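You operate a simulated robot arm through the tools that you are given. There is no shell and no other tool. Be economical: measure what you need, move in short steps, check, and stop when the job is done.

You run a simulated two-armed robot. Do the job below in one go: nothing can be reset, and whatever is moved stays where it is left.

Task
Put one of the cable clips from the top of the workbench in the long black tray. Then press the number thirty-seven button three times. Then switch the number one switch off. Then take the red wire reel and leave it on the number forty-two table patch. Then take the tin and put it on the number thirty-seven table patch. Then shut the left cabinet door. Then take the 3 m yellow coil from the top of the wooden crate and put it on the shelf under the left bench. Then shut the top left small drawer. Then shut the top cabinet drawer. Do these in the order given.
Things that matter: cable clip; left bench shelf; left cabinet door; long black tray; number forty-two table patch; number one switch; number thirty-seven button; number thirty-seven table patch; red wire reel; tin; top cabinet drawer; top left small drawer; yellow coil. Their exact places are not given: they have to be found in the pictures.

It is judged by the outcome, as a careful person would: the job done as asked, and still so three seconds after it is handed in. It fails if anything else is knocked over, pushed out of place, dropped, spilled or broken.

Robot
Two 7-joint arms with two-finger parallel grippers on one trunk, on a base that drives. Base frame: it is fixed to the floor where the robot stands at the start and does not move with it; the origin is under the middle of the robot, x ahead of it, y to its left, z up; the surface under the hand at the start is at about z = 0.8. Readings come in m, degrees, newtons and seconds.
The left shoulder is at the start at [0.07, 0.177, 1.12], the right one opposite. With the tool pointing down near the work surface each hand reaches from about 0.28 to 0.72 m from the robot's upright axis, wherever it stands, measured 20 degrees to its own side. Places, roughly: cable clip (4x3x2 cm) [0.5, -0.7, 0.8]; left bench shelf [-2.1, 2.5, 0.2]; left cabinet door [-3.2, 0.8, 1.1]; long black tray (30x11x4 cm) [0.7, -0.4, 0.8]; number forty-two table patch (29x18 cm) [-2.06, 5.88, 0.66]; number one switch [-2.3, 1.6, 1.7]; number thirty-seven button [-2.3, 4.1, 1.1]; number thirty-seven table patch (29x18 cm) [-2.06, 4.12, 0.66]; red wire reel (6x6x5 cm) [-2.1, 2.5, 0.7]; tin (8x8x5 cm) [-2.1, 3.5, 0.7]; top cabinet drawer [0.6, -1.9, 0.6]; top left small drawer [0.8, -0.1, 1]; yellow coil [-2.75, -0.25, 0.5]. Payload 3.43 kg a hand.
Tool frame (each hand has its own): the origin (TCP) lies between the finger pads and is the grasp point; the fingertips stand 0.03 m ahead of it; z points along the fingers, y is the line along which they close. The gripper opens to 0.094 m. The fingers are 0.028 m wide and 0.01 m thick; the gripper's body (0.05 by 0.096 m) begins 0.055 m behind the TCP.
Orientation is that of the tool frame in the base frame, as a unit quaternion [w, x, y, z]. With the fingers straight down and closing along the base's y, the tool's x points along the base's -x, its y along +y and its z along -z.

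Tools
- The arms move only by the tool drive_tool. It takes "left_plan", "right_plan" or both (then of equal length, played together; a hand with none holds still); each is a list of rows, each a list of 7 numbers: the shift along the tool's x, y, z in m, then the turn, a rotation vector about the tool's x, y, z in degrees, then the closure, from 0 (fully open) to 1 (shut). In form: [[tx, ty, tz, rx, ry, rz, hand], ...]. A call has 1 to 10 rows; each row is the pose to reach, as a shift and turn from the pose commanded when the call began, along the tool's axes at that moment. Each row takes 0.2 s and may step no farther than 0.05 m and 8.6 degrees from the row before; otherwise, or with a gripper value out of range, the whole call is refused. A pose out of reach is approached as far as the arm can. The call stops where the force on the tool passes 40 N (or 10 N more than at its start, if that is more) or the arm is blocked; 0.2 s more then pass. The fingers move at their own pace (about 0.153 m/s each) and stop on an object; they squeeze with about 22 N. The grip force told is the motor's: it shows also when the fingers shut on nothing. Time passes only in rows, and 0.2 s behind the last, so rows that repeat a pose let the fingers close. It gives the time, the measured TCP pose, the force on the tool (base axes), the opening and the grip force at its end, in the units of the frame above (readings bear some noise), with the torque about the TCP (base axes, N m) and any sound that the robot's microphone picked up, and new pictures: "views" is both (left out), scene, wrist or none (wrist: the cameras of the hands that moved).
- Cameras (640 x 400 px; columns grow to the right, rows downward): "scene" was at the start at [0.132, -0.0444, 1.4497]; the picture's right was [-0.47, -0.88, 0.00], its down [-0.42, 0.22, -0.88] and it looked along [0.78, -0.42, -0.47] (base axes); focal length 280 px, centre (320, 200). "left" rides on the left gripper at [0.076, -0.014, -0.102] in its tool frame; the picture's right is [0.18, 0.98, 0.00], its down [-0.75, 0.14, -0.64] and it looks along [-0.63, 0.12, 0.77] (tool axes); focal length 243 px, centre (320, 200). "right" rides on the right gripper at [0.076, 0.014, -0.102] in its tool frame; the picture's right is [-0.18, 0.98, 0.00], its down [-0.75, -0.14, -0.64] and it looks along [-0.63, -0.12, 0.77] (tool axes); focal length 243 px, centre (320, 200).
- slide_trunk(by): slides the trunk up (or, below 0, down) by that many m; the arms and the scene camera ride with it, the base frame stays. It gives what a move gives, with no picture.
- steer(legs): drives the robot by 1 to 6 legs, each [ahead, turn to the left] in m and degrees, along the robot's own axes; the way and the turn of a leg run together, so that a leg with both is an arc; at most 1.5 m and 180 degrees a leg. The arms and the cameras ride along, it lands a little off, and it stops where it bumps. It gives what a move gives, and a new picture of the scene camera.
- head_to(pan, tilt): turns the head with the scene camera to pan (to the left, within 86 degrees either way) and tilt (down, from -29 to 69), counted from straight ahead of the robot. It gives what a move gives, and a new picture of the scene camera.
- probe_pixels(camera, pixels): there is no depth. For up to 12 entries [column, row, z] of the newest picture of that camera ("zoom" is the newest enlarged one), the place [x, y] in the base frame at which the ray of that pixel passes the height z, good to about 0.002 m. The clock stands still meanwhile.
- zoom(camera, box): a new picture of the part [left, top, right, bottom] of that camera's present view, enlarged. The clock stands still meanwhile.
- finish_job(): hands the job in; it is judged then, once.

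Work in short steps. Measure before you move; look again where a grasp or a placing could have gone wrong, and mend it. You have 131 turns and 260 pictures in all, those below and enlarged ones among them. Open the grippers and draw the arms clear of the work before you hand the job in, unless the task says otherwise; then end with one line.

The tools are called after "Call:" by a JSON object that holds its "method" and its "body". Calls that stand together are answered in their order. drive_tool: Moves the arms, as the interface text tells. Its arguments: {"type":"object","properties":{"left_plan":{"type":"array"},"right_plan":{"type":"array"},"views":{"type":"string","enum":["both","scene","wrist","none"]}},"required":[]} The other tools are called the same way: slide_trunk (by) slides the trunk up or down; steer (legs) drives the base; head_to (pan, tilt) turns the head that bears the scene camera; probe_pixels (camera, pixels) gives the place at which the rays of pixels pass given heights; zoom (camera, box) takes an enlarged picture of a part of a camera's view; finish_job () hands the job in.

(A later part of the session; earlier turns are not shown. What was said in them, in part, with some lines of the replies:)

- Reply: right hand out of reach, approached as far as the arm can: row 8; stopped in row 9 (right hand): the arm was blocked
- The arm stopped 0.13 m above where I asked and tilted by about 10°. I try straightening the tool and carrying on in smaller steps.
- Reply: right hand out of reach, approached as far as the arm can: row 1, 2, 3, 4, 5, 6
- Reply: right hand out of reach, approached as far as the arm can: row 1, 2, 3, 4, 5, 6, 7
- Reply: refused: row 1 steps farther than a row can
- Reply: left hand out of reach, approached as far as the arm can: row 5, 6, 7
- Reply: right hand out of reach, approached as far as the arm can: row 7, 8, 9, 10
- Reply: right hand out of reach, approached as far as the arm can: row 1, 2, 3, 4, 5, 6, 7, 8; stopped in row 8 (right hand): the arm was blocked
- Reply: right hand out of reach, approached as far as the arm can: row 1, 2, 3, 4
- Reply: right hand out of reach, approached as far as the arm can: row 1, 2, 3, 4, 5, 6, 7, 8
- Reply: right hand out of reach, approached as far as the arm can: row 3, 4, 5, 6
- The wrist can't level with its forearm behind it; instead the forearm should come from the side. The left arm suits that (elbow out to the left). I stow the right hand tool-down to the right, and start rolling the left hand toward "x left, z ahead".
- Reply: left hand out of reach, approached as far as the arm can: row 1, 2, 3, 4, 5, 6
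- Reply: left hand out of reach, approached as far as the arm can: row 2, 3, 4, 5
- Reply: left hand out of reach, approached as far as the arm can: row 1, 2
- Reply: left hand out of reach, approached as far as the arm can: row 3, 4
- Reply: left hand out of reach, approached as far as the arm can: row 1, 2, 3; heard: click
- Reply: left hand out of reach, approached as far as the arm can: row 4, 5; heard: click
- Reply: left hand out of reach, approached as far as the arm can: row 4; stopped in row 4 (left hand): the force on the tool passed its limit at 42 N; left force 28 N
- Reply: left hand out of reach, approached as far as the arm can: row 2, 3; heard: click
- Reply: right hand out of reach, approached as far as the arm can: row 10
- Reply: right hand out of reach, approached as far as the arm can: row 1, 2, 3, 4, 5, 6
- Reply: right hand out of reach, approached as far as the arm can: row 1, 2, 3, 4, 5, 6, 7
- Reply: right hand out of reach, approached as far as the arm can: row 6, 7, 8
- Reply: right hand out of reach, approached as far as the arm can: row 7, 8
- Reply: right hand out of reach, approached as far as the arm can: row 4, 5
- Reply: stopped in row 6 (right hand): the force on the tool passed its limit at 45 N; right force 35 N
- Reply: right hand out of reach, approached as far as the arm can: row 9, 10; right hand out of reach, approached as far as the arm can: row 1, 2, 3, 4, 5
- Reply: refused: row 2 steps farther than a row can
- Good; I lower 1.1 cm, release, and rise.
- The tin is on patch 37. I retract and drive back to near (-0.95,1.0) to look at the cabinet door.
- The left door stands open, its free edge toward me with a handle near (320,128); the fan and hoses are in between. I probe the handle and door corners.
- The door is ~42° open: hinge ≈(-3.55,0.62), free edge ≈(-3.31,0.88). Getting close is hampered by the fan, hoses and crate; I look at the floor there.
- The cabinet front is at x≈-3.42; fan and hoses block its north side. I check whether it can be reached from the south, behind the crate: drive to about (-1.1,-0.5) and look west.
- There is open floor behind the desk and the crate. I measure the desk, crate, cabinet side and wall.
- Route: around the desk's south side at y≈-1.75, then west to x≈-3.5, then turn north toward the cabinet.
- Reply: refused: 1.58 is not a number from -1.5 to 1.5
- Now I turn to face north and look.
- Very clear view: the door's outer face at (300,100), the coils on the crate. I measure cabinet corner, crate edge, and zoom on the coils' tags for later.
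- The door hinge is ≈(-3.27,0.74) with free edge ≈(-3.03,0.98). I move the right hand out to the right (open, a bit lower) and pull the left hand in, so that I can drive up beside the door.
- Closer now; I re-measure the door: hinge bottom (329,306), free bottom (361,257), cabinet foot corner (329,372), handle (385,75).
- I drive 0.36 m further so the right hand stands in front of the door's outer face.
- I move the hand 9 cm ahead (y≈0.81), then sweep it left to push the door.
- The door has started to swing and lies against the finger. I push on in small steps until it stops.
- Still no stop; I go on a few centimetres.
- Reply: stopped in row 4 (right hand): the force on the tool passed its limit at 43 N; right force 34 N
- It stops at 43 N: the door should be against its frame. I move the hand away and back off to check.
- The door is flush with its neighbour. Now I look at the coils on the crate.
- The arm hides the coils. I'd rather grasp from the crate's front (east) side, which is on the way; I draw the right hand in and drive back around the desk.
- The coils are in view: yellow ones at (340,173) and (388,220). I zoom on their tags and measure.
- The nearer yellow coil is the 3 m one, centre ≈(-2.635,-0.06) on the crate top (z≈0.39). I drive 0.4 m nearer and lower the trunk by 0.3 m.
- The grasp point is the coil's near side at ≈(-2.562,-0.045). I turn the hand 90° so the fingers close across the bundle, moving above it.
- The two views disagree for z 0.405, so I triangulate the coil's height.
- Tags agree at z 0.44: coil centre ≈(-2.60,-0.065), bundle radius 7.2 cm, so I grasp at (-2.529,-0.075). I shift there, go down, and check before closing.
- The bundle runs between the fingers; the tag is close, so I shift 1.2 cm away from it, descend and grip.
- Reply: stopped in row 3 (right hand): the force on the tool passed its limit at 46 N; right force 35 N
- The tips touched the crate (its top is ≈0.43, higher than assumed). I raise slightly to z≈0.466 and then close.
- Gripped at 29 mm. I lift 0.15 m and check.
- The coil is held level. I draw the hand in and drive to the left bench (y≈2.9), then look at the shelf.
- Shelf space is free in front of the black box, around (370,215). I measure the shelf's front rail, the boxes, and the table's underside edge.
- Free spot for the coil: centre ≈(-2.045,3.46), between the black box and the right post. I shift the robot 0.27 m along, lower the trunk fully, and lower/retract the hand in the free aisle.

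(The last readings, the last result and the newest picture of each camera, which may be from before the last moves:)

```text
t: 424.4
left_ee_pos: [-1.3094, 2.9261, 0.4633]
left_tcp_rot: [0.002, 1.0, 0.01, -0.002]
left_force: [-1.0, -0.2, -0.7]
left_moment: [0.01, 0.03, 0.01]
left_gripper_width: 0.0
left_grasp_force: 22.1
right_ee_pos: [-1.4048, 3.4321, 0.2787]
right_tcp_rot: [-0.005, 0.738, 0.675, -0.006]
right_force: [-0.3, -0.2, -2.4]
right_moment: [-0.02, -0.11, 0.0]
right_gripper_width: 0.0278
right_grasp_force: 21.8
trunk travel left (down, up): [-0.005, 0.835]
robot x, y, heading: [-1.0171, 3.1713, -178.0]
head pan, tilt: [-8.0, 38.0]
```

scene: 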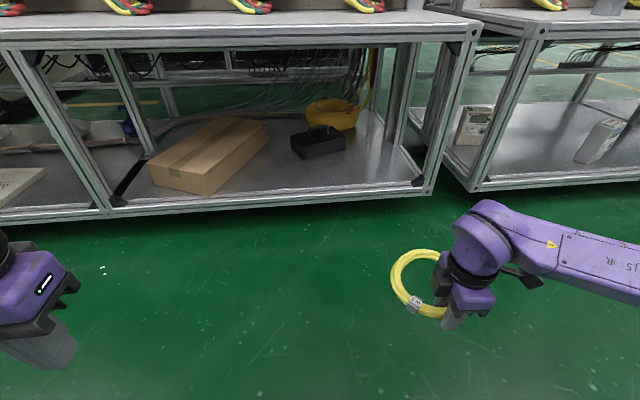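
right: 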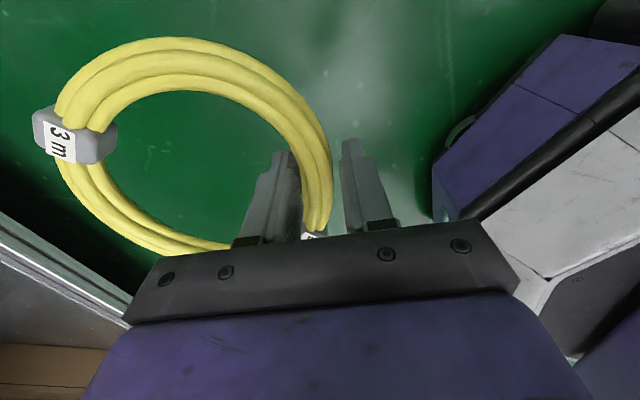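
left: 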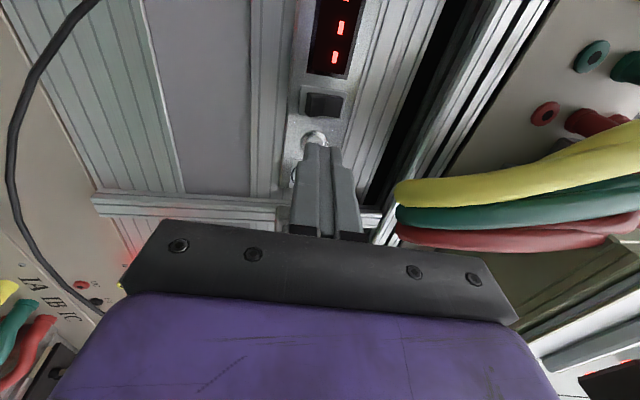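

I measure the post and free spot from here.

Call:
{"method": "probe_pixels", "body": {"camera": "scene", "pixels": [[425, 183, 0.2], [412, 190, 0.17], [320, 195, 0.2], [320, 158, 0.2], [345, 152, 0.2], [370, 170, 0.2], [330, 36, 0.6], [330, 45, 0.57], [215, 190, 0.2]]}}

Call:
{"method": "zoom", "body": {"camera": "scene", "box": [260, 10, 480, 220]}}

```text
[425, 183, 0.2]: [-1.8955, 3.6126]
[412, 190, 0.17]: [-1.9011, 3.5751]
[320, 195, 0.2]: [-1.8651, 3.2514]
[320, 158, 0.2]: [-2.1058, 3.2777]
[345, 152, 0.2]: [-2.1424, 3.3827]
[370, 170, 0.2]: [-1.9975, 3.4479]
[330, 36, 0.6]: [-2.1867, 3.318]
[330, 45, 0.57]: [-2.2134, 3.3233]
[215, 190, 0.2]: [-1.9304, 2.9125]
```

```text
1.90 times, centred on (370, 115) of scene
```

zoom: 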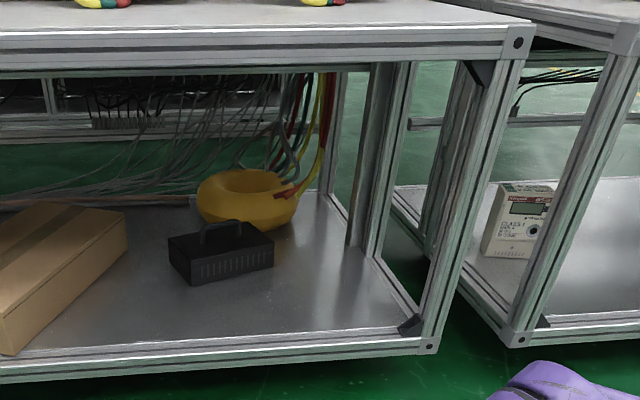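

Shelf surface is ≈0.17, rail underside ≈0.62. I drive ahead 0.34 m so the coil is just before the shelf.

Call:
{"method": "steer", "body": {"legs": [[0.34, 0]]}}

Call:
{"method": "head_to", "body": {"pan": -22, "tilt": 30}}

```text
t: 426.6
left_ee_pos: [-1.6454, 2.916, 0.4632]
left_tcp_rot: [0.002, 1.0, 0.009, -0.003]
left_force: [0.3, -1.2, 1.2]
left_moment: [-0.01, -0.02, 0.01]
left_gripper_width: 0.0
left_grasp_force: 21.9
right_ee_pos: [-1.7394, 3.4218, 0.2783]
right_tcp_rot: [-0.004, 0.739, 0.674, -0.007]
right_force: [0.2, -0.1, -1.6]
right_moment: [-0.01, -0.06, 0.0]
right_gripper_width: 0.0277
right_grasp_force: 22.4
trunk travel left (down, up): [-0.005, 0.835]
robot x, y, heading: [-1.3577, 3.1588, -178.2]
head pan, tilt: [-8.0, 38.0]
```

scene: 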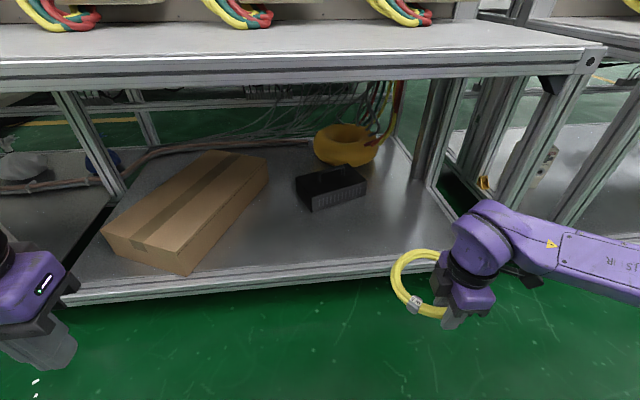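

```text
t: 427.4
left_ee_pos: [-1.644, 2.9147, 0.4629]
left_tcp_rot: [0.001, 1.0, 0.008, -0.003]
left_force: [0.3, -0.6, 0.0]
left_moment: [0.03, 0.02, -0.01]
left_gripper_width: 0.0002
left_grasp_force: 22.0
right_ee_pos: [-1.74, 3.4222, 0.277]
right_tcp_rot: [-0.004, 0.738, 0.675, -0.006]
right_force: [0.3, -0.1, -1.2]
right_moment: [0.0, -0.1, 0.0]
right_gripper_width: 0.0277
right_grasp_force: 21.8
trunk travel left (down, up): [-0.005, 0.835]
robot x, y, heading: [-1.352, 3.156, -178.1]
head pan, tilt: [-22.0, 30.0]
5 turns are left
```

scene: 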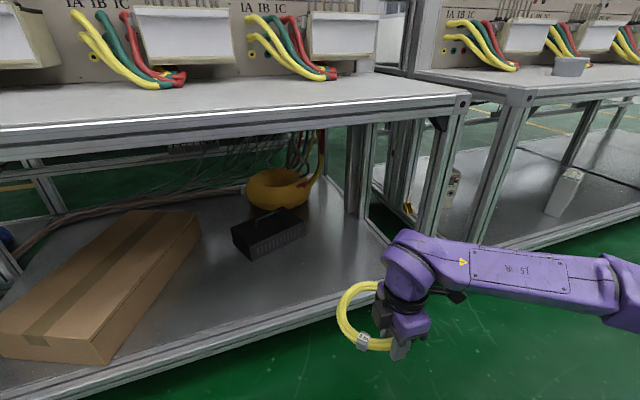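

Few turns remain, so I batch the steps: the coil hangs just before the shelf at (350,315); I slide it in to (-1.97,3.46), set it down, release, withdraw, and then drive to the workbench for the drawers.

Call:
{"method": "drive_tool", "body": {"right_plan": [[0.0036, -0.0388, 0.007, 0, 0, 0, 1], [0.0072, -0.0776, 0.014, 0, 0, 0, 1], [0.0108, -0.1164, 0.021, 0, 0, 0, 1], [0.0144, -0.1552, 0.028, 0, 0, 0, 1], [0.018, -0.194, 0.035, 0, 0, 0, 1], [0.0214, -0.233, 0.042, 0, 0, 0, 1]], "views": "both"}}

Call:
{"method": "drive_tool", "body": {"right_plan": [[0, 0, 0.01, 0, 0, 0, 1], [0, 0, 0.02, 0, 0, 0, 1], [0, 0, 0.029, 0, 0, 0, 1]], "views": "scene"}}

Call:
{"method": "drive_tool", "body": {"right_plan": [[0, 0, 0, 0, 0, 0, 0.6], [0, 0, 0, 0, 0, 0, 0.35], [0, 0, 0, 0, 0, 0, 0.35]], "views": "none"}}

Call:
{"method": "drive_tool", "body": {"right_plan": [[0, 0, -0.025, 0, 0, 0, 0.35], [0, 0, -0.05, 0, 0, 0, 0.35], [0, 0, -0.07, 0, 0, 0, 0.35]], "views": "wrist"}}

Call:
{"method": "drive_tool", "body": {"right_plan": [[0, 0.04, 0, 0, 0, 0, 0.35], [0, 0.08, 0, 0, 0, 0, 0.35], [0, 0.12, 0, 0, 0, 0, 0.35], [0, 0.16, 0, 0, 0, 0, 0.35], [0, 0.2, 0, 0, 0, 0, 0.35], [0, 0.22, 0, 0, 0, 0, 0.35]], "views": "scene"}}

Call:
{"method": "steer", "body": {"legs": [[-0.4, 0], [0, 89], [1.2, 0], [1.2, 0], [1.1, 0], [0, 89]]}}

Call:
{"method": "slide_trunk", "body": {"by": 0.695}}

Call:
{"method": "steer", "body": {"legs": [[0.75, 0]]}}

Call:
{"method": "head_to", "body": {"pan": 0, "tilt": 28}}

```text
t: 428.8
left_ee_pos: [-1.6461, 2.9158, 0.4637]
left_tcp_rot: [0.002, 1.0, 0.009, -0.002]
left_force: [0.0, 0.3, 1.1]
left_moment: [0.0, 0.0, 0.0]
left_gripper_width: 0.0
left_grasp_force: 21.4
right_ee_pos: [-1.9695, 3.4638, 0.2395]
right_tcp_rot: [-0.004, 0.738, 0.675, -0.006]
right_force: [0.2, 0.0, -1.5]
right_moment: [-0.03, -0.13, -0.01]
right_gripper_width: 0.0279
right_grasp_force: 21.7
trunk travel left (down, up): [-0.005, 0.835]
robot x, y, heading: [-1.3545, 3.1554, -178.1]
head pan, tilt: [-22.0, 30.0]
```

scene: 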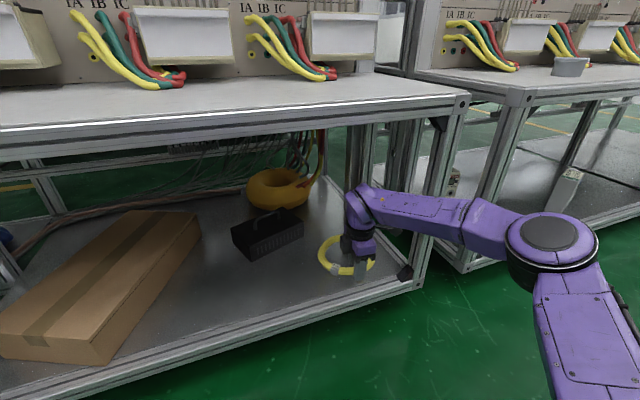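
right: 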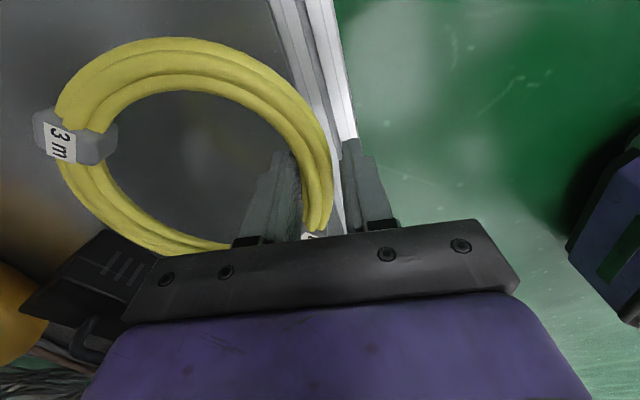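

```text
t: 429.6
left_ee_pos: [-1.6449, 2.916, 0.4625]
left_tcp_rot: [0.001, 1.0, 0.009, -0.002]
left_force: [0.2, 0.5, 0.5]
left_moment: [0.02, 0.0, 0.01]
left_gripper_width: 0.0
left_grasp_force: 22.1
right_ee_pos: [-1.9708, 3.4641, 0.2098]
right_tcp_rot: [-0.005, 0.739, 0.674, -0.007]
right_force: [1.2, -0.4, -1.4]
right_moment: [-0.01, -0.09, 0.0]
right_gripper_width: 0.0276
right_grasp_force: 22.2
trunk travel left (down, up): [-0.005, 0.835]
robot x, y, heading: [-1.3555, 3.1556, -178.3]
head pan, tilt: [-22.0, 30.0]
```

scene: 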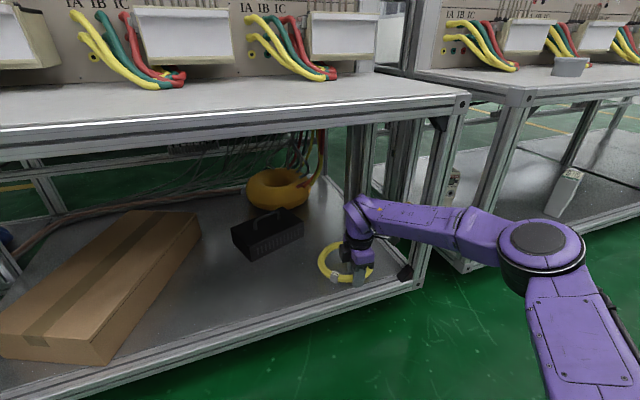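

```text
t: 430.4
left_ee_pos: [-1.6457, 2.9169, 0.4636]
left_tcp_rot: [0.002, 1.0, 0.009, -0.003]
left_force: [-1.2, 0.2, 0.8]
left_moment: [0.0, 0.03, 0.0]
left_gripper_width: 0.0004
left_grasp_force: 22.1
right_ee_pos: [-1.9704, 3.4642, 0.2095]
right_tcp_rot: [-0.005, 0.738, 0.675, -0.006]
right_force: [0.7, 0.0, 0.1]
right_moment: [0.0, 0.01, -0.02]
right_gripper_width: 0.0613
right_grasp_force: 0.0
trunk travel left (down, up): [-0.005, 0.835]
robot x, y, heading: [-1.3514, 3.1521, -178.0]
head pan, tilt: [-22.0, 30.0]
```

```text
t: 431.2
left_ee_pos: [-1.6455, 2.9157, 0.4638]
left_tcp_rot: [0.002, 1.0, 0.009, -0.003]
left_force: [0.9, 0.1, -0.1]
left_moment: [0.02, 0.01, -0.02]
left_gripper_width: 0.0002
left_grasp_force: 21.9
right_ee_pos: [-1.9718, 3.4644, 0.2814]
right_tcp_rot: [-0.004, 0.738, 0.675, -0.007]
right_force: [0.4, 0.6, 0.2]
right_moment: [0.01, -0.01, 0.02]
right_gripper_width: 0.0611
right_grasp_force: 0.2
trunk travel left (down, up): [-0.005, 0.835]
robot x, y, heading: [-1.3547, 3.1515, -178.2]
head pan, tilt: [-22.0, 30.0]
```

right: 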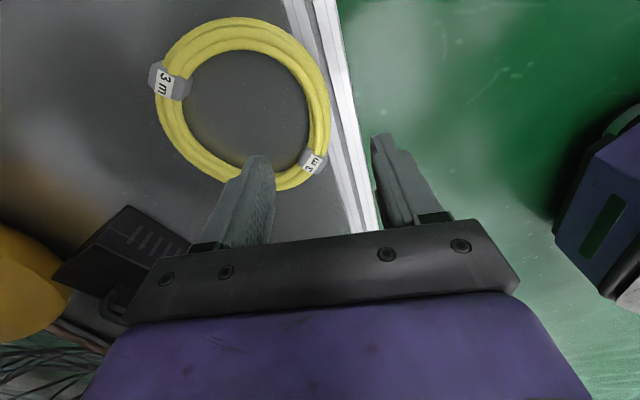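

```text
t: 432.6
left_ee_pos: [-1.6451, 2.9169, 0.463]
left_tcp_rot: [0.002, 1.0, 0.009, -0.002]
left_force: [-0.1, -0.3, 0.4]
left_moment: [0.02, -0.02, -0.02]
left_gripper_width: 0.0001
left_grasp_force: 22.5
right_ee_pos: [-1.7499, 3.4422, 0.2769]
right_tcp_rot: [-0.004, 0.738, 0.674, -0.007]
right_force: [0.2, 0.8, 0.1]
right_moment: [0.01, 0.04, 0.01]
right_gripper_width: 0.0612
right_grasp_force: 0.1
trunk travel left (down, up): [-0.005, 0.835]
robot x, y, heading: [-1.3533, 3.1601, -178.2]
head pan, tilt: [-22.0, 30.0]
```

scene: 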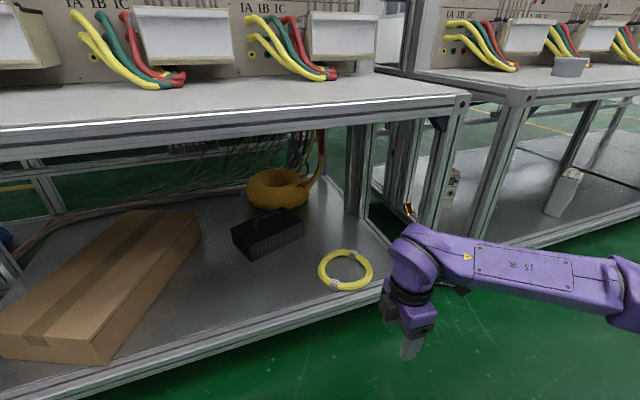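

```text
t: 459.2
left_ee_pos: [-0.5061, -0.0439, 0.463]
left_tcp_rot: [0.003, -0.036, 0.999, 0.002]
left_force: [-0.7, 1.2, -0.1]
left_moment: [-0.02, 0.01, -0.01]
left_gripper_width: 0.0
left_grasp_force: 22.0
right_ee_pos: [-0.3718, -0.5624, 0.2771]
right_tcp_rot: [0.006, -0.695, 0.719, -0.005]
right_force: [-0.1, 0.0, -0.9]
right_moment: [-0.02, 0.0, -0.02]
right_gripper_width: 0.061
right_grasp_force: 0.1
trunk travel left (down, up): [-0.005, 0.835]
robot x, y, heading: [-0.7835, -0.2978, 4.7]
head pan, tilt: [-22.0, 30.0]
```

scene: 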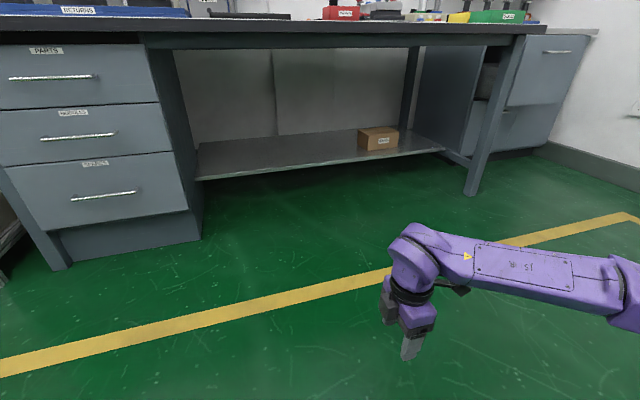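

```text
refused: 0.695 is not a number from -0.4 to 0.4
```

```text
t: 463.3
left_ee_pos: [0.235, 0.0457, 0.4644]
left_tcp_rot: [0.002, -0.054, 0.999, 0.002]
left_force: [1.5, -0.3, 0.7]
left_moment: [-0.05, 0.04, 0.01]
left_gripper_width: 0.0
left_grasp_force: 22.5
right_ee_pos: [0.3885, -0.4682, 0.2768]
right_tcp_rot: [-0.007, 0.707, -0.707, 0.005]
right_force: [0.1, -0.5, 0.2]
right_moment: [-0.01, 0.03, 0.02]
right_gripper_width: 0.0609
right_grasp_force: 0.0
trunk travel left (down, up): [-0.005, 0.835]
robot x, y, heading: [-0.0311, -0.2191, 7.1]
head pan, tilt: [-22.0, 30.0]
```

scene: 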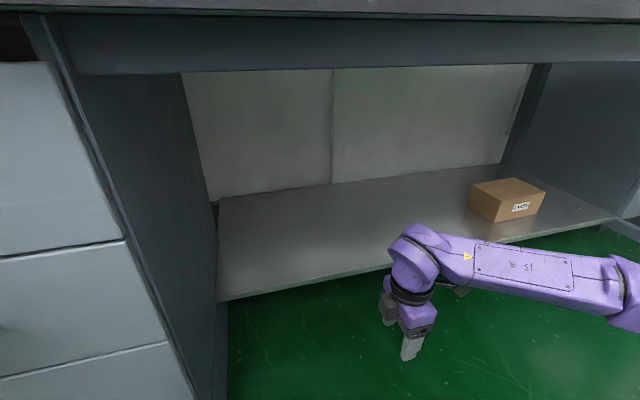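

```text
t: 464.2
left_ee_pos: [0.2362, 0.0453, 0.4639]
left_tcp_rot: [0.002, -0.055, 0.998, 0.002]
left_force: [0.7, 0.7, 0.3]
left_moment: [0.0, -0.01, -0.01]
left_gripper_width: 0.0
left_grasp_force: 21.9
right_ee_pos: [0.3879, -0.4687, 0.2769]
right_tcp_rot: [0.006, -0.707, 0.707, -0.005]
right_force: [0.4, 0.9, 0.1]
right_moment: [-0.01, 0.01, 0.0]
right_gripper_width: 0.0613
right_grasp_force: 0.2
trunk travel left (down, up): [-0.005, 0.835]
robot x, y, heading: [-0.0306, -0.2209, 7.0]
head pan, tilt: [0.0, 28.0]
4 turns are left
```

scene: 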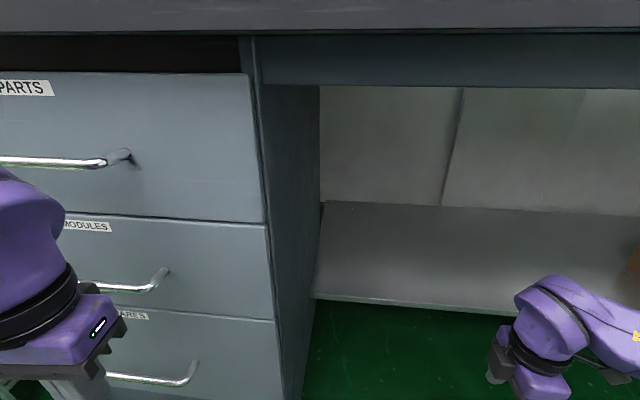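

The coil lies on the shelf. I back away from the bench (arms are low), square up, raise the trunk in two steps, pitch the left hand 45° forward at knob height for the SEALS drawer (knob ≈(0.73,-0.14,1.03) from the first picture), approach and look.

Call:
{"method": "steer", "body": {"legs": [[-0.55, 0], [0, -7]]}}

Call:
{"method": "slide_trunk", "body": {"by": 0.4}}

Call:
{"method": "slide_trunk", "body": {"by": 0.295}}

Call:
{"method": "drive_tool", "body": {"left_plan": [[-0.031, -0.011, 0.0133, 0, -5.6, 0, 1], [-0.0625, -0.022, 0.0267, 0, -11.2, 0, 1], [-0.094, -0.033, 0.04, 0, -16.9, 0, 1], [-0.125, -0.0435, 0.053, 0, -22.5, 0, 1], [-0.156, -0.054, 0.0667, 0, -28.1, 0, 1], [-0.1875, -0.065, 0.08, 0, -33.7, 0, 1], [-0.219, -0.076, 0.0933, 0, -39.4, 0, 1], [-0.25, -0.087, 0.107, 0, -45, 0, 1]], "right_plan": [[0, 0.01, -0.0125, 0, 0, 0, 0.5], [0, 0.02, -0.025, 0, 0, 0, 1], [0, 0.03, -0.0375, 0, 0, 0, 1], [0, 0.04, -0.05, 0, 0, 0, 1], [0, 0.05, -0.0625, 0, 0, 0, 1], [0, 0.06, -0.075, 0, 0, 0, 1], [0, 0.07, -0.0875, 0, 0, 0, 1], [0, 0.08, -0.1, 0, 0, 0, 1]], "views": "none"}}

Call:
{"method": "steer", "body": {"legs": [[0.54, 0]]}}

Call:
{"method": "head_to", "body": {"pan": 5, "tilt": 28}}

Call:
{"method": "drive_tool", "body": {"left_plan": [[0, 0, 0, 0, 0, 0, 1]], "views": "both"}}

Call:
{"method": "head_to", "body": {"pan": -75, "tilt": 30}}

```text
t: 467.8
left_ee_pos: [-0.2693, -0.0526, 0.4625]
left_tcp_rot: [0.002, -0.005, 1.0, 0.003]
left_force: [0.6, 0.2, -0.4]
left_moment: [-0.01, 0.02, 0.03]
left_gripper_width: 0.0
left_grasp_force: 21.8
right_ee_pos: [-0.1684, -0.5806, 0.2774]
right_tcp_rot: [0.006, -0.671, 0.741, -0.004]
right_force: [-0.2, 0.3, 0.5]
right_moment: [0.02, 0.01, -0.02]
right_gripper_width: 0.061
right_grasp_force: 0.1
trunk travel left (down, up): [-0.005, 0.835]
robot x, y, heading: [-0.5589, -0.288, 1.4]
head pan, tilt: [0.0, 28.0]
```

scene: 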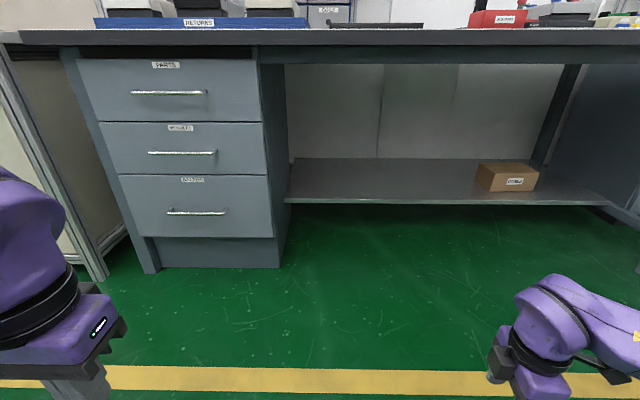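

```text
t: 471.7
left_ee_pos: [-0.2701, -0.0523, 0.8636]
left_tcp_rot: [0.003, -0.004, 1.0, 0.002]
left_force: [-0.4, -0.9, 0.9]
left_moment: [0.03, 0.01, -0.01]
left_gripper_width: 0.0
left_grasp_force: 22.3
right_ee_pos: [-0.1681, -0.5808, 0.6762]
right_tcp_rot: [0.007, -0.671, 0.741, -0.005]
right_force: [0.0, -0.3, 0.5]
right_moment: [0.0, -0.01, 0.05]
right_gripper_width: 0.0611
right_grasp_force: 0.1
trunk travel left (down, up): [-0.405, 0.435]
robot x, y, heading: [-0.5626, -0.2917, 1.1]
head pan, tilt: [0.0, 28.0]
```

```text
t: 474.6
left_ee_pos: [-0.2674, -0.0546, 1.1583]
left_tcp_rot: [0.002, -0.005, 1.0, 0.002]
left_force: [0.7, -0.1, -0.5]
left_moment: [0.02, 0.02, 0.05]
left_gripper_width: 0.0001
left_grasp_force: 21.5
right_ee_pos: [-0.169, -0.5808, 0.9722]
right_tcp_rot: [0.007, -0.671, 0.741, -0.004]
right_force: [0.0, -0.1, -0.1]
right_moment: [0.0, 0.04, -0.01]
right_gripper_width: 0.0614
right_grasp_force: 0.1
trunk travel left (down, up): [-0.7, 0.14]
robot x, y, heading: [-0.5588, -0.2919, 1.3]
head pan, tilt: [0.0, 28.0]
```

```text
t: 476.4
left_ee_pos: [-0.0129, -0.1348, 1.0482]
left_tcp_rot: [0.386, -0.004, 0.923, 0.004]
left_force: [0.5, -1.3, 0.6]
left_moment: [-0.02, -0.01, -0.02]
left_gripper_width: 0.0002
left_grasp_force: 22.2
right_ee_pos: [-0.2468, -0.574, 1.0715]
right_tcp_rot: [0.007, -0.671, 0.741, -0.003]
right_force: [0.0, 0.3, -0.5]
right_moment: [-0.01, -0.02, -0.03]
right_gripper_width: 0.0
right_grasp_force: 22.4
trunk travel left (down, up): [-0.7, 0.14]
robot x, y, heading: [-0.5607, -0.2893, 1.2]
head pan, tilt: [0.0, 28.0]
```

```text
t: 479.6
left_ee_pos: [0.5308, -0.1223, 1.0509]
left_tcp_rot: [0.386, -0.003, 0.923, 0.004]
left_force: [0.5, 1.1, -0.8]
left_moment: [0.01, -0.02, 0.04]
left_gripper_width: 0.0003
left_grasp_force: 21.8
right_ee_pos: [0.2971, -0.562, 1.0725]
right_tcp_rot: [0.006, -0.671, 0.741, -0.004]
right_force: [0.3, 0.2, -0.2]
right_moment: [0.03, 0.03, 0.01]
right_gripper_width: 0.0
right_grasp_force: 21.9
trunk travel left (down, up): [-0.7, 0.14]
robot x, y, heading: [-0.0149, -0.2832, 1.4]
head pan, tilt: [0.0, 28.0]
```

scene: 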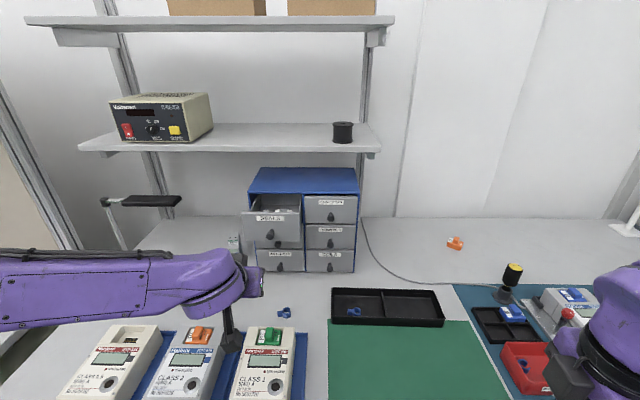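

```text
t: 480.2
left_ee_pos: [0.5309, -0.1233, 1.0501]
left_tcp_rot: [0.385, -0.003, 0.923, 0.004]
left_force: [-0.3, 0.0, 0.4]
left_moment: [0.04, -0.04, 0.0]
left_gripper_width: 0.0001
left_grasp_force: 21.8
right_ee_pos: [0.2974, -0.563, 1.0727]
right_tcp_rot: [0.006, -0.671, 0.741, -0.004]
right_force: [-0.8, -0.9, 0.1]
right_moment: [0.0, -0.01, 0.01]
right_gripper_width: 0.0
right_grasp_force: 21.5
trunk travel left (down, up): [-0.7, 0.14]
robot x, y, heading: [-0.015, -0.2833, 1.2]
head pan, tilt: [5.0, 28.0]
```

scene: 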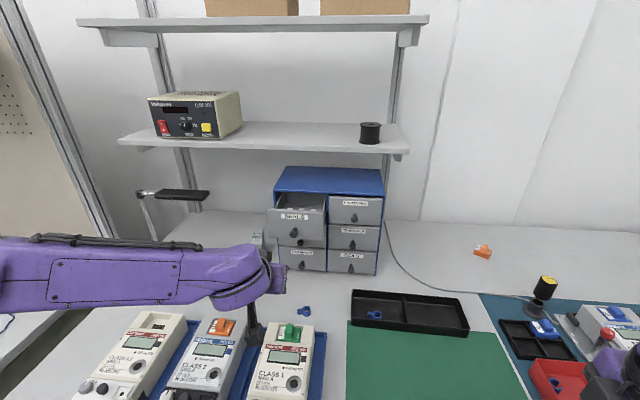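

```text
t: 480.6
left_ee_pos: [0.5298, -0.1229, 1.0506]
left_tcp_rot: [0.386, -0.003, 0.923, 0.003]
left_force: [-0.2, -0.4, 0.0]
left_moment: [0.0, 0.0, 0.04]
left_gripper_width: 0.0
left_grasp_force: 22.4
right_ee_pos: [0.2971, -0.562, 1.0724]
right_tcp_rot: [0.007, -0.671, 0.741, -0.005]
right_force: [0.4, 0.2, 0.1]
right_moment: [0.02, -0.01, -0.01]
right_gripper_width: 0.0
right_grasp_force: 21.8
trunk travel left (down, up): [-0.7, 0.14]
robot x, y, heading: [-0.0159, -0.28, 1.5]
head pan, tilt: [5.0, 28.0]
```

scene: 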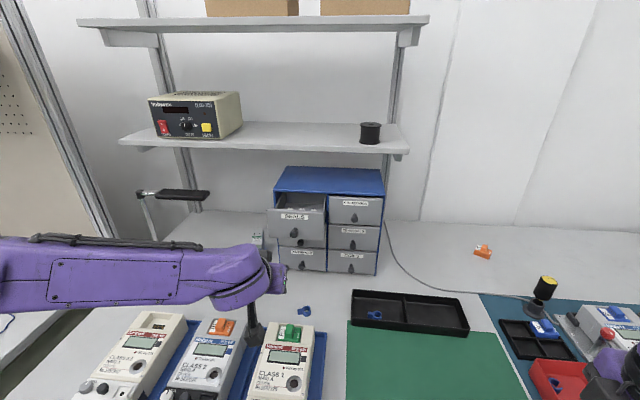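
left: 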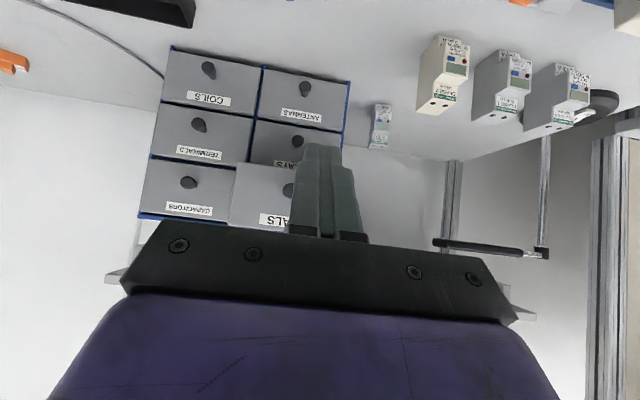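

```text
t: 482.2
left_ee_pos: [0.5297, -0.1237, 1.0512]
left_tcp_rot: [0.386, -0.004, 0.923, 0.004]
left_force: [0.5, 0.4, 0.1]
left_moment: [-0.01, -0.02, 0.01]
left_gripper_width: 0.0
left_grasp_force: 21.8
right_ee_pos: [0.2969, -0.5613, 1.0726]
right_tcp_rot: [0.007, -0.671, 0.741, -0.005]
right_force: [-0.7, 0.0, 0.5]
right_moment: [-0.04, 0.03, 0.02]
right_gripper_width: 0.0
right_grasp_force: 22.3
trunk travel left (down, up): [-0.7, 0.14]
robot x, y, heading: [-0.0152, -0.2815, 1.1]
head pan, tilt: [-75.0, 30.0]
3 turns are left
```

scene: 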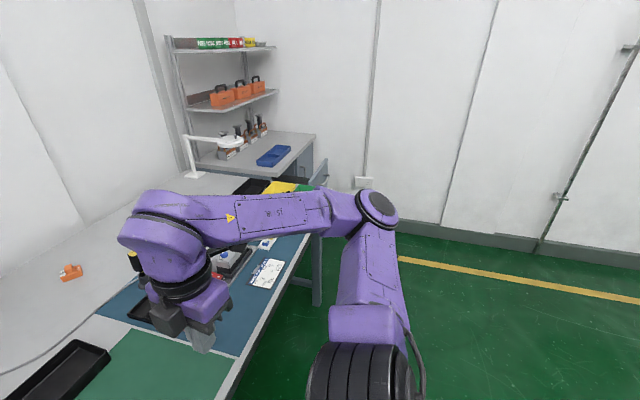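

The SEALS knob works out at ≈(0.70,-0.139,1.035), just ahead of the left fingertip. I push it home with the force guard, withdraw, check, then drive to the cabinet by the wall, and push its wide open top drawer (front ≈x 0.55, y -1.9, z 0.42–0.75) with the right hand, also under the guard.

Call:
{"method": "drive_tool", "body": {"left_plan": [[-0.0212, -0.008, 0.0212, 0, 0, 0, 1], [-0.0424, -0.0155, 0.0424, 0, 0, 0, 1], [-0.0636, -0.0155, 0.0636, 0, 0, 0, 1], [-0.0849, -0.0155, 0.0849, 0, 0, 0, 1], [-0.1061, -0.0155, 0.1061, 0, 0, 0, 1]], "views": "none"}}

Call:
{"method": "drive_tool", "body": {"left_plan": [[-0.0071, 0, 0.0071, 0, 0, 0, 1], [-0.0141, 0, 0.0141, 0, 0, 0, 1], [-0.0212, 0, 0.0212, 0, 0, 0, 1], [-0.0283, 0, 0.0283, 0, 0, 0, 1], [-0.0354, 0, 0.0354, 0, 0, 0, 1], [-0.0424, 0, 0.0424, 0, 0, 0, 1], [-0.0495, 0, 0.0495, 0, 0, 0, 1], [-0.0566, 0, 0.0566, 0, 0, 0, 1], [-0.0636, 0, 0.0636, 0, 0, 0, 1], [-0.0707, 0, 0.0707, 0, 0, 0, 1]], "views": "wrist"}}

Call:
{"method": "drive_tool", "body": {"left_plan": [[0.0283, 0, -0.0283, 0, 0, 0, 1], [0.0566, 0, -0.0566, 0, 0, 0, 1], [0.077, 0, -0.091, 0, 0, 0, 1], [0.097, 0, -0.126, 0, 0, 0, 1], [0.117, 0, -0.161, 0, 0, 0, 1], [0.137, 0, -0.196, 0, 0, 0, 1], [0.157, 0, -0.231, 0, 0, 0, 1], [0.177, 0, -0.266, 0, 0, 0, 1], [0.197, 0, -0.301, 0, 0, 0, 1], [0.212, 0, -0.335, 0, 0, 0, 1]], "views": "none"}}

Call:
{"method": "head_to", "body": {"pan": 5, "tilt": 28}}

Call:
{"method": "zoom", "body": {"camera": "scene", "box": [240, 150, 420, 290]}}

Call:
{"method": "steer", "body": {"legs": [[-0.36, 0], [0, -90], [1.45, 0], [0, 90]]}}

Call:
{"method": "slide_trunk", "body": {"by": -0.2}}

Call:
{"method": "drive_tool", "body": {"right_plan": [[-0.0137, 0, 0.04, 0, 0, 0, 1], [-0.0275, 0, 0.08, 0, 0, 0, 1], [-0.0412, 0, 0.12, 0, 0, 0, 1], [-0.055, 0, 0.16, 0, 0, 0, 1], [-0.0687, 0, 0.2, 0, 0, 0, 1], [-0.0825, 0, 0.24, 0, 0, 0, 1], [-0.0962, 0, 0.28, 0, 0, 0, 1], [-0.11, 0, 0.315, 0, 0, 0, 1]], "views": "none"}}

Call:
{"method": "head_to", "body": {"pan": -15, "tilt": 30}}

Call:
{"method": "steer", "body": {"legs": [[0.42, 0]]}}

Call:
{"method": "drive_tool", "body": {"right_plan": [[0, -0.03, 0, 0, 0, 0, 1], [0, -0.06, 0, 0, 0, 0, 1], [0, -0.09, 0, 0, 0, 0, 1], [0, -0.12, 0, 0, 0, 0, 1], [0, -0.15, 0, 0, 0, 0, 1], [0, -0.18, 0, 0, 0, 0, 1], [0, -0.21, 0, 0, 0, 0, 1], [0, -0.24, 0, 0, 0, 0, 1], [0, -0.27, 0, 0, 0, 0, 1], [0, -0.3, 0, 0, 0, 0, 1]], "views": "scene"}}

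```text
t: 483.4
left_ee_pos: [0.6812, -0.1391, 1.0511]
left_tcp_rot: [0.385, -0.004, 0.923, 0.004]
left_force: [-0.9, -0.1, 0.1]
left_moment: [0.03, 0.03, 0.03]
left_gripper_width: 0.0
left_grasp_force: 22.0
right_ee_pos: [0.2977, -0.5629, 1.0728]
right_tcp_rot: [0.005, -0.671, 0.742, -0.004]
right_force: [2.0, 0.3, 0.3]
right_moment: [0.0, 0.05, 0.06]
right_gripper_width: 0.0
right_grasp_force: 22.2
trunk travel left (down, up): [-0.7, 0.14]
robot x, y, heading: [-0.0104, -0.2798, 1.6]
head pan, tilt: [-75.0, 30.0]
```

```text
t: 485.4
left_ee_pos: [0.758, -0.1376, 1.052]
left_tcp_rot: [0.381, -0.005, 0.925, 0.003]
left_force: [-25.9, 1.1, 7.6]
left_moment: [-0.11, 0.11, 0.02]
left_gripper_width: 0.0
left_grasp_force: 21.8
right_ee_pos: [0.29, -0.5609, 1.0741]
right_tcp_rot: [0.01, -0.673, 0.74, -0.005]
right_force: [-0.2, 0.4, -0.1]
right_moment: [-0.01, -0.02, -0.01]
right_gripper_width: 0.0
right_grasp_force: 21.9
trunk travel left (down, up): [-0.7, 0.14]
robot x, y, heading: [-0.0154, -0.2807, 1.4]
head pan, tilt: [-75.0, 30.0]
stopped in row 10 (left hand): the force on the tool passed its limit at 49 N (the readings are from after the stop); the commanded pose is now the measured one
```

left: 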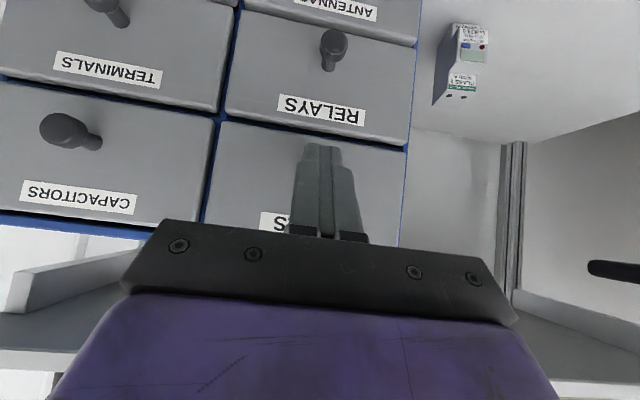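

```text
t: 487.6
left_ee_pos: [0.3774, -0.1409, 1.1379]
left_tcp_rot: [0.38, -0.004, 0.925, 0.003]
left_force: [-0.6, -0.4, 0.1]
left_moment: [0.03, -0.01, -0.01]
left_gripper_width: 0.0003
left_grasp_force: 22.2
right_ee_pos: [0.2956, -0.5613, 1.0731]
right_tcp_rot: [0.007, -0.672, 0.741, -0.004]
right_force: [0.1, 0.1, 0.4]
right_moment: [0.0, -0.01, 0.01]
right_gripper_width: 0.0002
right_grasp_force: 21.3
trunk travel left (down, up): [-0.7, 0.14]
robot x, y, heading: [-0.0149, -0.2796, 1.3]
head pan, tilt: [-75.0, 30.0]
```

```text
t: 489.1
left_ee_pos: [0.3788, -0.1406, 1.137]
left_tcp_rot: [0.379, -0.004, 0.925, 0.003]
left_force: [0.4, -0.1, 0.2]
left_moment: [-0.01, 0.0, 0.0]
left_gripper_width: 0.0
left_grasp_force: 22.2
right_ee_pos: [0.2975, -0.5621, 1.0726]
right_tcp_rot: [0.006, -0.672, 0.741, -0.005]
right_force: [-0.4, -0.3, -0.6]
right_moment: [-0.02, 0.01, 0.04]
right_gripper_width: 0.0002
right_grasp_force: 21.9
trunk travel left (down, up): [-0.7, 0.14]
robot x, y, heading: [-0.0147, -0.2787, 1.1]
head pan, tilt: [5.0, 28.0]
```

scene: 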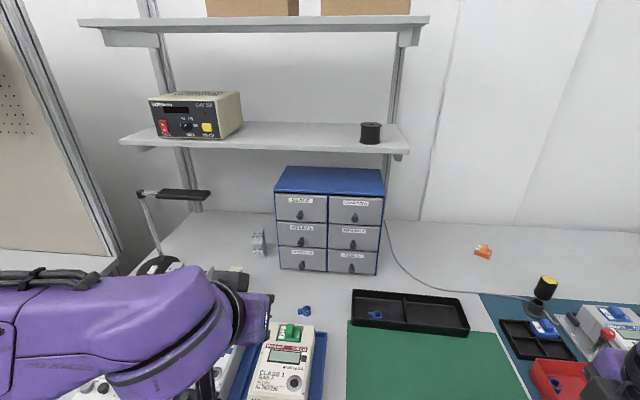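

```text
2.86 times, centred on (330, 220) of scene
```

zoom: 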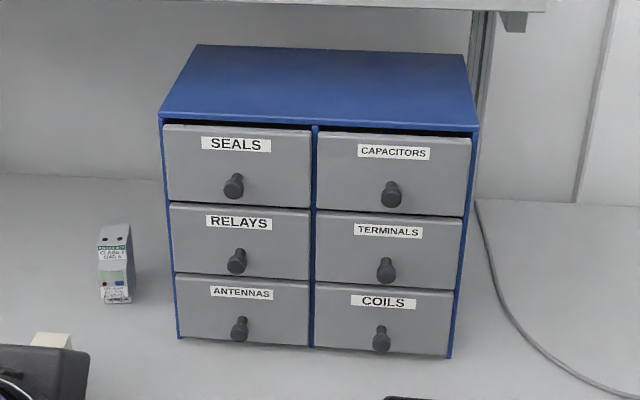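

```text
t: 506.1
left_ee_pos: [0.0693, -1.6349, 1.1365]
left_tcp_rot: [0.379, -0.023, 0.925, 0.011]
left_force: [-0.5, 0.0, 0.8]
left_moment: [-0.03, -0.01, -0.04]
left_gripper_width: 0.0
left_grasp_force: 21.5
right_ee_pos: [0.0025, -2.0572, 1.0719]
right_tcp_rot: [0.008, -0.688, 0.725, -0.004]
right_force: [-1.3, 0.2, -0.4]
right_moment: [0.02, 0.03, 0.02]
right_gripper_width: 0.0001
right_grasp_force: 22.2
trunk travel left (down, up): [-0.7, 0.14]
robot x, y, heading: [-0.3179, -1.791, 4.0]
head pan, tilt: [5.0, 28.0]
```

scene: 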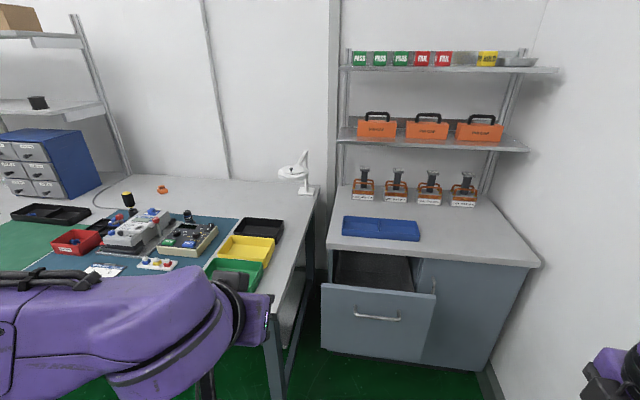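

```text
t: 508.3
left_ee_pos: [0.0695, -1.6339, 0.9374]
left_tcp_rot: [0.38, -0.023, 0.925, 0.01]
left_force: [0.6, -0.2, -0.1]
left_moment: [0.0, 0.02, 0.01]
left_gripper_width: 0.0001
left_grasp_force: 22.0
right_ee_pos: [0.0036, -2.0575, 0.873]
right_tcp_rot: [0.007, -0.687, 0.726, -0.004]
right_force: [-0.2, -0.5, 0.1]
right_moment: [0.02, 0.0, 0.01]
right_gripper_width: 0.0
right_grasp_force: 22.2
trunk travel left (down, up): [-0.5, 0.34]
robot x, y, heading: [-0.3208, -1.791, 3.7]
head pan, tilt: [5.0, 28.0]
```

```text
t: 510.1
left_ee_pos: [0.0689, -1.6338, 0.9366]
left_tcp_rot: [0.378, -0.024, 0.925, 0.011]
left_force: [0.6, -0.7, -0.3]
left_moment: [-0.01, 0.03, 0.03]
left_gripper_width: 0.0
left_grasp_force: 21.9
right_ee_pos: [0.0157, -1.9456, 0.5592]
right_tcp_rot: [0.006, -0.687, 0.726, -0.004]
right_force: [-0.8, 0.0, -0.2]
right_moment: [0.01, -0.01, 0.01]
right_gripper_width: 0.0
right_grasp_force: 21.8
right hand out of reach, approached as far as the arm can: row 2, 3, 4
trunk travel left (down, up): [-0.5, 0.34]
robot x, y, heading: [-0.3209, -1.7883, 4.1]
head pan, tilt: [5.0, 28.0]
```

```text
t: 510.9
left_ee_pos: [0.0696, -1.6339, 0.9385]
left_tcp_rot: [0.378, -0.023, 0.925, 0.011]
left_force: [0.4, 0.1, -0.3]
left_moment: [-0.01, -0.01, 0.04]
left_gripper_width: 0.0
left_grasp_force: 21.9
right_ee_pos: [0.0144, -1.9474, 0.5593]
right_tcp_rot: [0.007, -0.688, 0.726, -0.004]
right_force: [0.1, 0.1, 0.0]
right_moment: [-0.02, -0.01, 0.0]
right_gripper_width: 0.0
right_grasp_force: 22.2
trunk travel left (down, up): [-0.5, 0.34]
robot x, y, heading: [-0.3239, -1.7889, 3.8]
head pan, tilt: [-15.0, 30.0]
```

scene: 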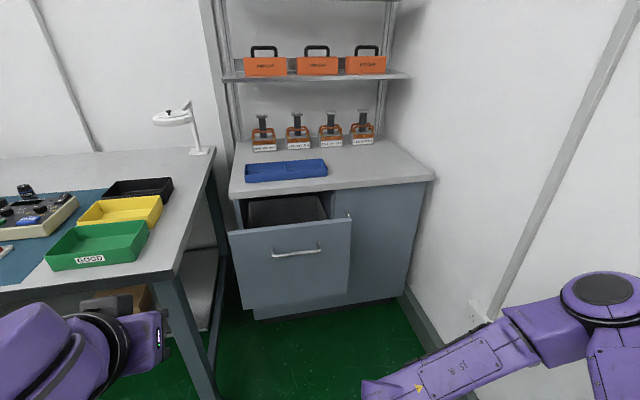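

```text
t: 513.5
left_ee_pos: [0.4863, -1.6068, 0.9373]
left_tcp_rot: [0.378, -0.023, 0.925, 0.011]
left_force: [-0.2, -0.7, 0.6]
left_moment: [-0.01, -0.01, -0.04]
left_gripper_width: 0.0
left_grasp_force: 22.2
right_ee_pos: [0.4328, -1.9191, 0.56]
right_tcp_rot: [0.006, -0.687, 0.727, -0.004]
right_force: [-1.0, -0.1, -0.6]
right_moment: [0.02, 0.03, 0.04]
right_gripper_width: 0.0002
right_grasp_force: 22.1
trunk travel left (down, up): [-0.5, 0.34]
robot x, y, heading: [0.095, -1.7631, 3.9]
head pan, tilt: [-15.0, 30.0]
```

scene: 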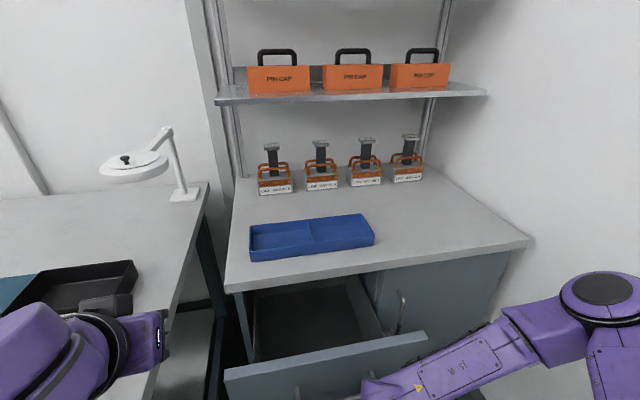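

```text
t: 515.2
left_ee_pos: [0.4841, -1.6081, 0.9385]
left_tcp_rot: [0.378, -0.022, 0.926, 0.011]
left_force: [0.3, -0.5, 0.1]
left_moment: [0.0, 0.02, 0.03]
left_gripper_width: 0.0001
left_grasp_force: 21.8
right_ee_pos: [0.637, -1.9299, 0.5617]
right_tcp_rot: [0.002, -0.688, 0.726, 0.001]
right_force: [-21.6, -2.1, 12.1]
right_moment: [0.49, -3.24, 0.11]
right_gripper_width: 0.0
right_grasp_force: 22.3
trunk travel left (down, up): [-0.5, 0.34]
robot x, y, heading: [0.0926, -1.7615, 3.3]
head pan, tilt: [-15.0, 30.0]
stopped in row 8 (right hand): the force on the tool passed its limit at 70 N (the readings are from after the stop); the commanded pose is now the measured one
```

scene: 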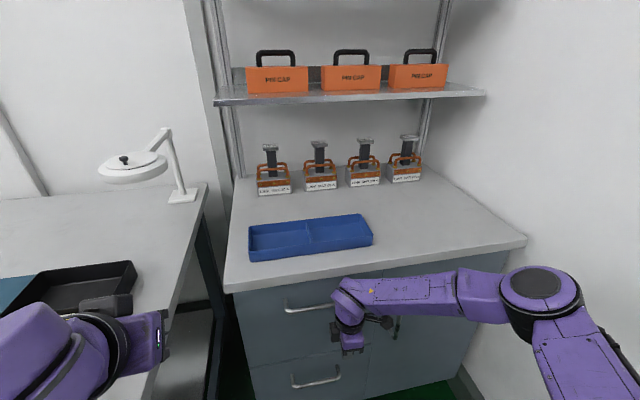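

Call:
{"method": "drive_tool", "body": {"right_plan": [[0, -0.012, 0, 0, 0, 0, 1], [0, -0.024, 0, 0, 0, 0, 1], [0, -0.036, 0, 0, 0, 0, 1], [0, -0.048, 0, 0, 0, 0, 1], [0, -0.06, 0, 0, 0, 0, 1], [0, -0.072, 0, 0, 0, 0, 1], [0, -0.084, 0, 0, 0, 0, 1], [0, -0.096, 0, 0, 0, 0, 1], [0, -0.108, 0, 0, 0, 0, 1]], "views": "both"}}

```text
t: 515.5
left_ee_pos: [0.4815, -1.6092, 0.938]
left_tcp_rot: [0.38, -0.021, 0.925, 0.01]
left_force: [0.4, -1.2, -0.4]
left_moment: [-0.01, 0.02, -0.04]
left_gripper_width: 0.0
left_grasp_force: 21.8
right_ee_pos: [0.6369, -1.9294, 0.5604]
right_tcp_rot: [-0.001, -0.69, 0.724, 0.003]
right_force: [-27.8, -3.9, 14.6]
right_moment: [0.73, -4.17, 0.17]
right_gripper_width: 0.0
right_grasp_force: 22.7
trunk travel left (down, up): [-0.5, 0.34]
robot x, y, heading: [0.0957, -1.7636, 3.6]
head pan, tilt: [-15.0, 30.0]
stopped in row 1 (right hand): the force on the tool passed its limit at 46 N (the readings are from after the stop); the commanded pose is now the measured one
2 turns are left
```

scene: 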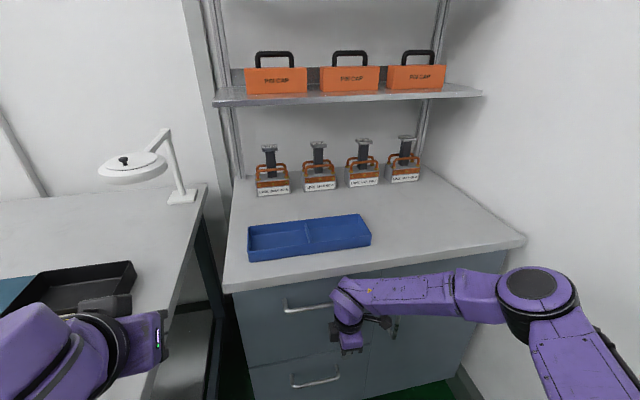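
right: 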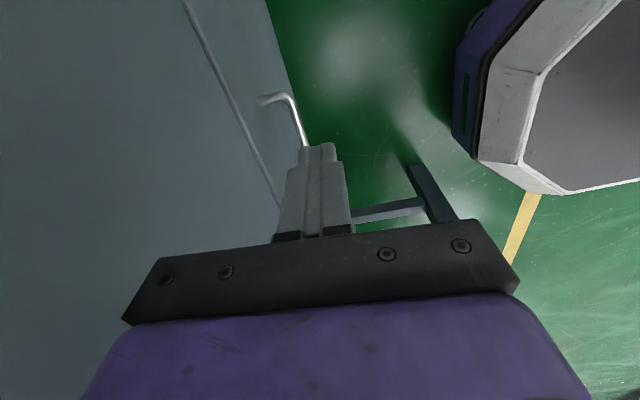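

The cabinet drawer stands flush under the worktop, and the SEALS drawer is flush too. I draw the hand back, back the base away, open both grippers and check.

Call:
{"method": "drive_tool", "body": {"right_plan": [[0, 0.03, 0, 0, 0, 0, 1], [0, 0.07, 0, 0, 0, 0, 1], [0, 0.11, 0, 0, 0, 0, 1], [0, 0.15, 0, 0, 0, 0, 1]], "views": "none"}}

Call:
{"method": "steer", "body": {"legs": [[-0.42, 0]]}}

Call:
{"method": "drive_tool", "body": {"right_plan": [[0, 0, 0, 0, 0, 0, 0.5], [0, 0, 0, 0, 0, 0, 0], [0, 0, 0, 0, 0, 0, 0]], "left_plan": [[0, 0, 0, 0, 0, 0, 0.5], [0, 0, 0, 0, 0, 0, 0], [0, 0, 0, 0, 0, 0, 0]], "views": "none"}}

```text
t: 516.5
left_ee_pos: [0.4844, -1.6091, 0.9375]
left_tcp_rot: [0.377, -0.021, 0.926, 0.01]
left_force: [0.5, -0.9, -0.3]
left_moment: [-0.03, 0.0, -0.01]
left_gripper_width: 0.0001
left_grasp_force: 22.4
right_ee_pos: [0.4885, -1.9241, 0.5588]
right_tcp_rot: [-0.001, -0.689, 0.724, 0.003]
right_force: [-0.1, -0.7, 0.7]
right_moment: [0.0, 0.01, -0.03]
right_gripper_width: 0.0
right_grasp_force: 21.9
trunk travel left (down, up): [-0.5, 0.34]
robot x, y, heading: [0.093, -1.7619, 3.3]
head pan, tilt: [-15.0, 30.0]
```

```text
t: 519.1
left_ee_pos: [0.0711, -1.6308, 0.9364]
left_tcp_rot: [0.378, -0.026, 0.925, 0.012]
left_force: [-0.2, 0.4, -0.3]
left_moment: [0.02, 0.0, 0.0]
left_gripper_width: 0.0
left_grasp_force: 21.8
right_ee_pos: [0.0782, -1.9469, 0.558]
right_tcp_rot: [-0.001, -0.693, 0.721, 0.004]
right_force: [-0.1, 0.1, 0.6]
right_moment: [0.0, -0.02, -0.02]
right_gripper_width: 0.0
right_grasp_force: 22.2
trunk travel left (down, up): [-0.5, 0.34]
robot x, y, heading: [-0.321, -1.7896, 3.7]
head pan, tilt: [-15.0, 30.0]
```

scene: 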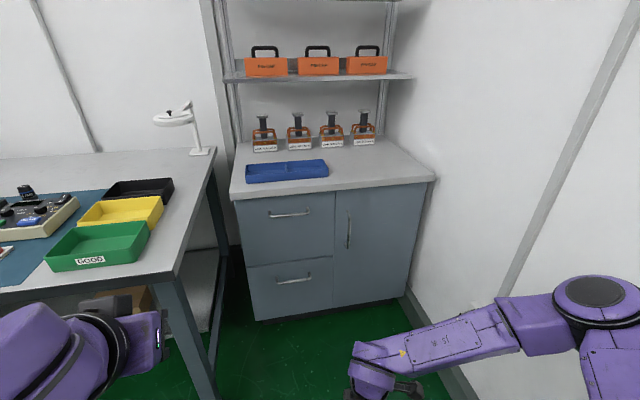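

```text
t: 519.9
left_ee_pos: [0.0727, -1.632, 0.9381]
left_tcp_rot: [0.378, -0.026, 0.925, 0.012]
left_force: [0.8, -0.9, 0.4]
left_moment: [-0.01, 0.05, -0.02]
left_gripper_width: 0.0939
left_grasp_force: 0.0
right_ee_pos: [0.078, -1.9471, 0.5587]
right_tcp_rot: [-0.002, -0.693, 0.721, 0.004]
right_force: [-0.3, -1.0, 0.2]
right_moment: [0.02, -0.03, -0.03]
right_gripper_width: 0.0939
right_grasp_force: 0.0
trunk travel left (down, up): [-0.5, 0.34]
robot x, y, heading: [-0.3172, -1.789, 4.1]
head pan, tilt: [-15.0, 30.0]
1 turns are left
```

The cabinet drawer is flush, both grippers are open and the arms are clear. I hand the job in.

Call:
{"method": "finish_job", "body": {}}

```text
The job is handed in.
```

I did all nine steps in the order given and handed the job in; the pictures and readings at each step show them done, but two are less certain. The number one switch visibly flipped when pushed, though no click was heard and its display stayed lit. The number thirty-seven button clicked three times, but one extra push in between hit the force limit without a click.
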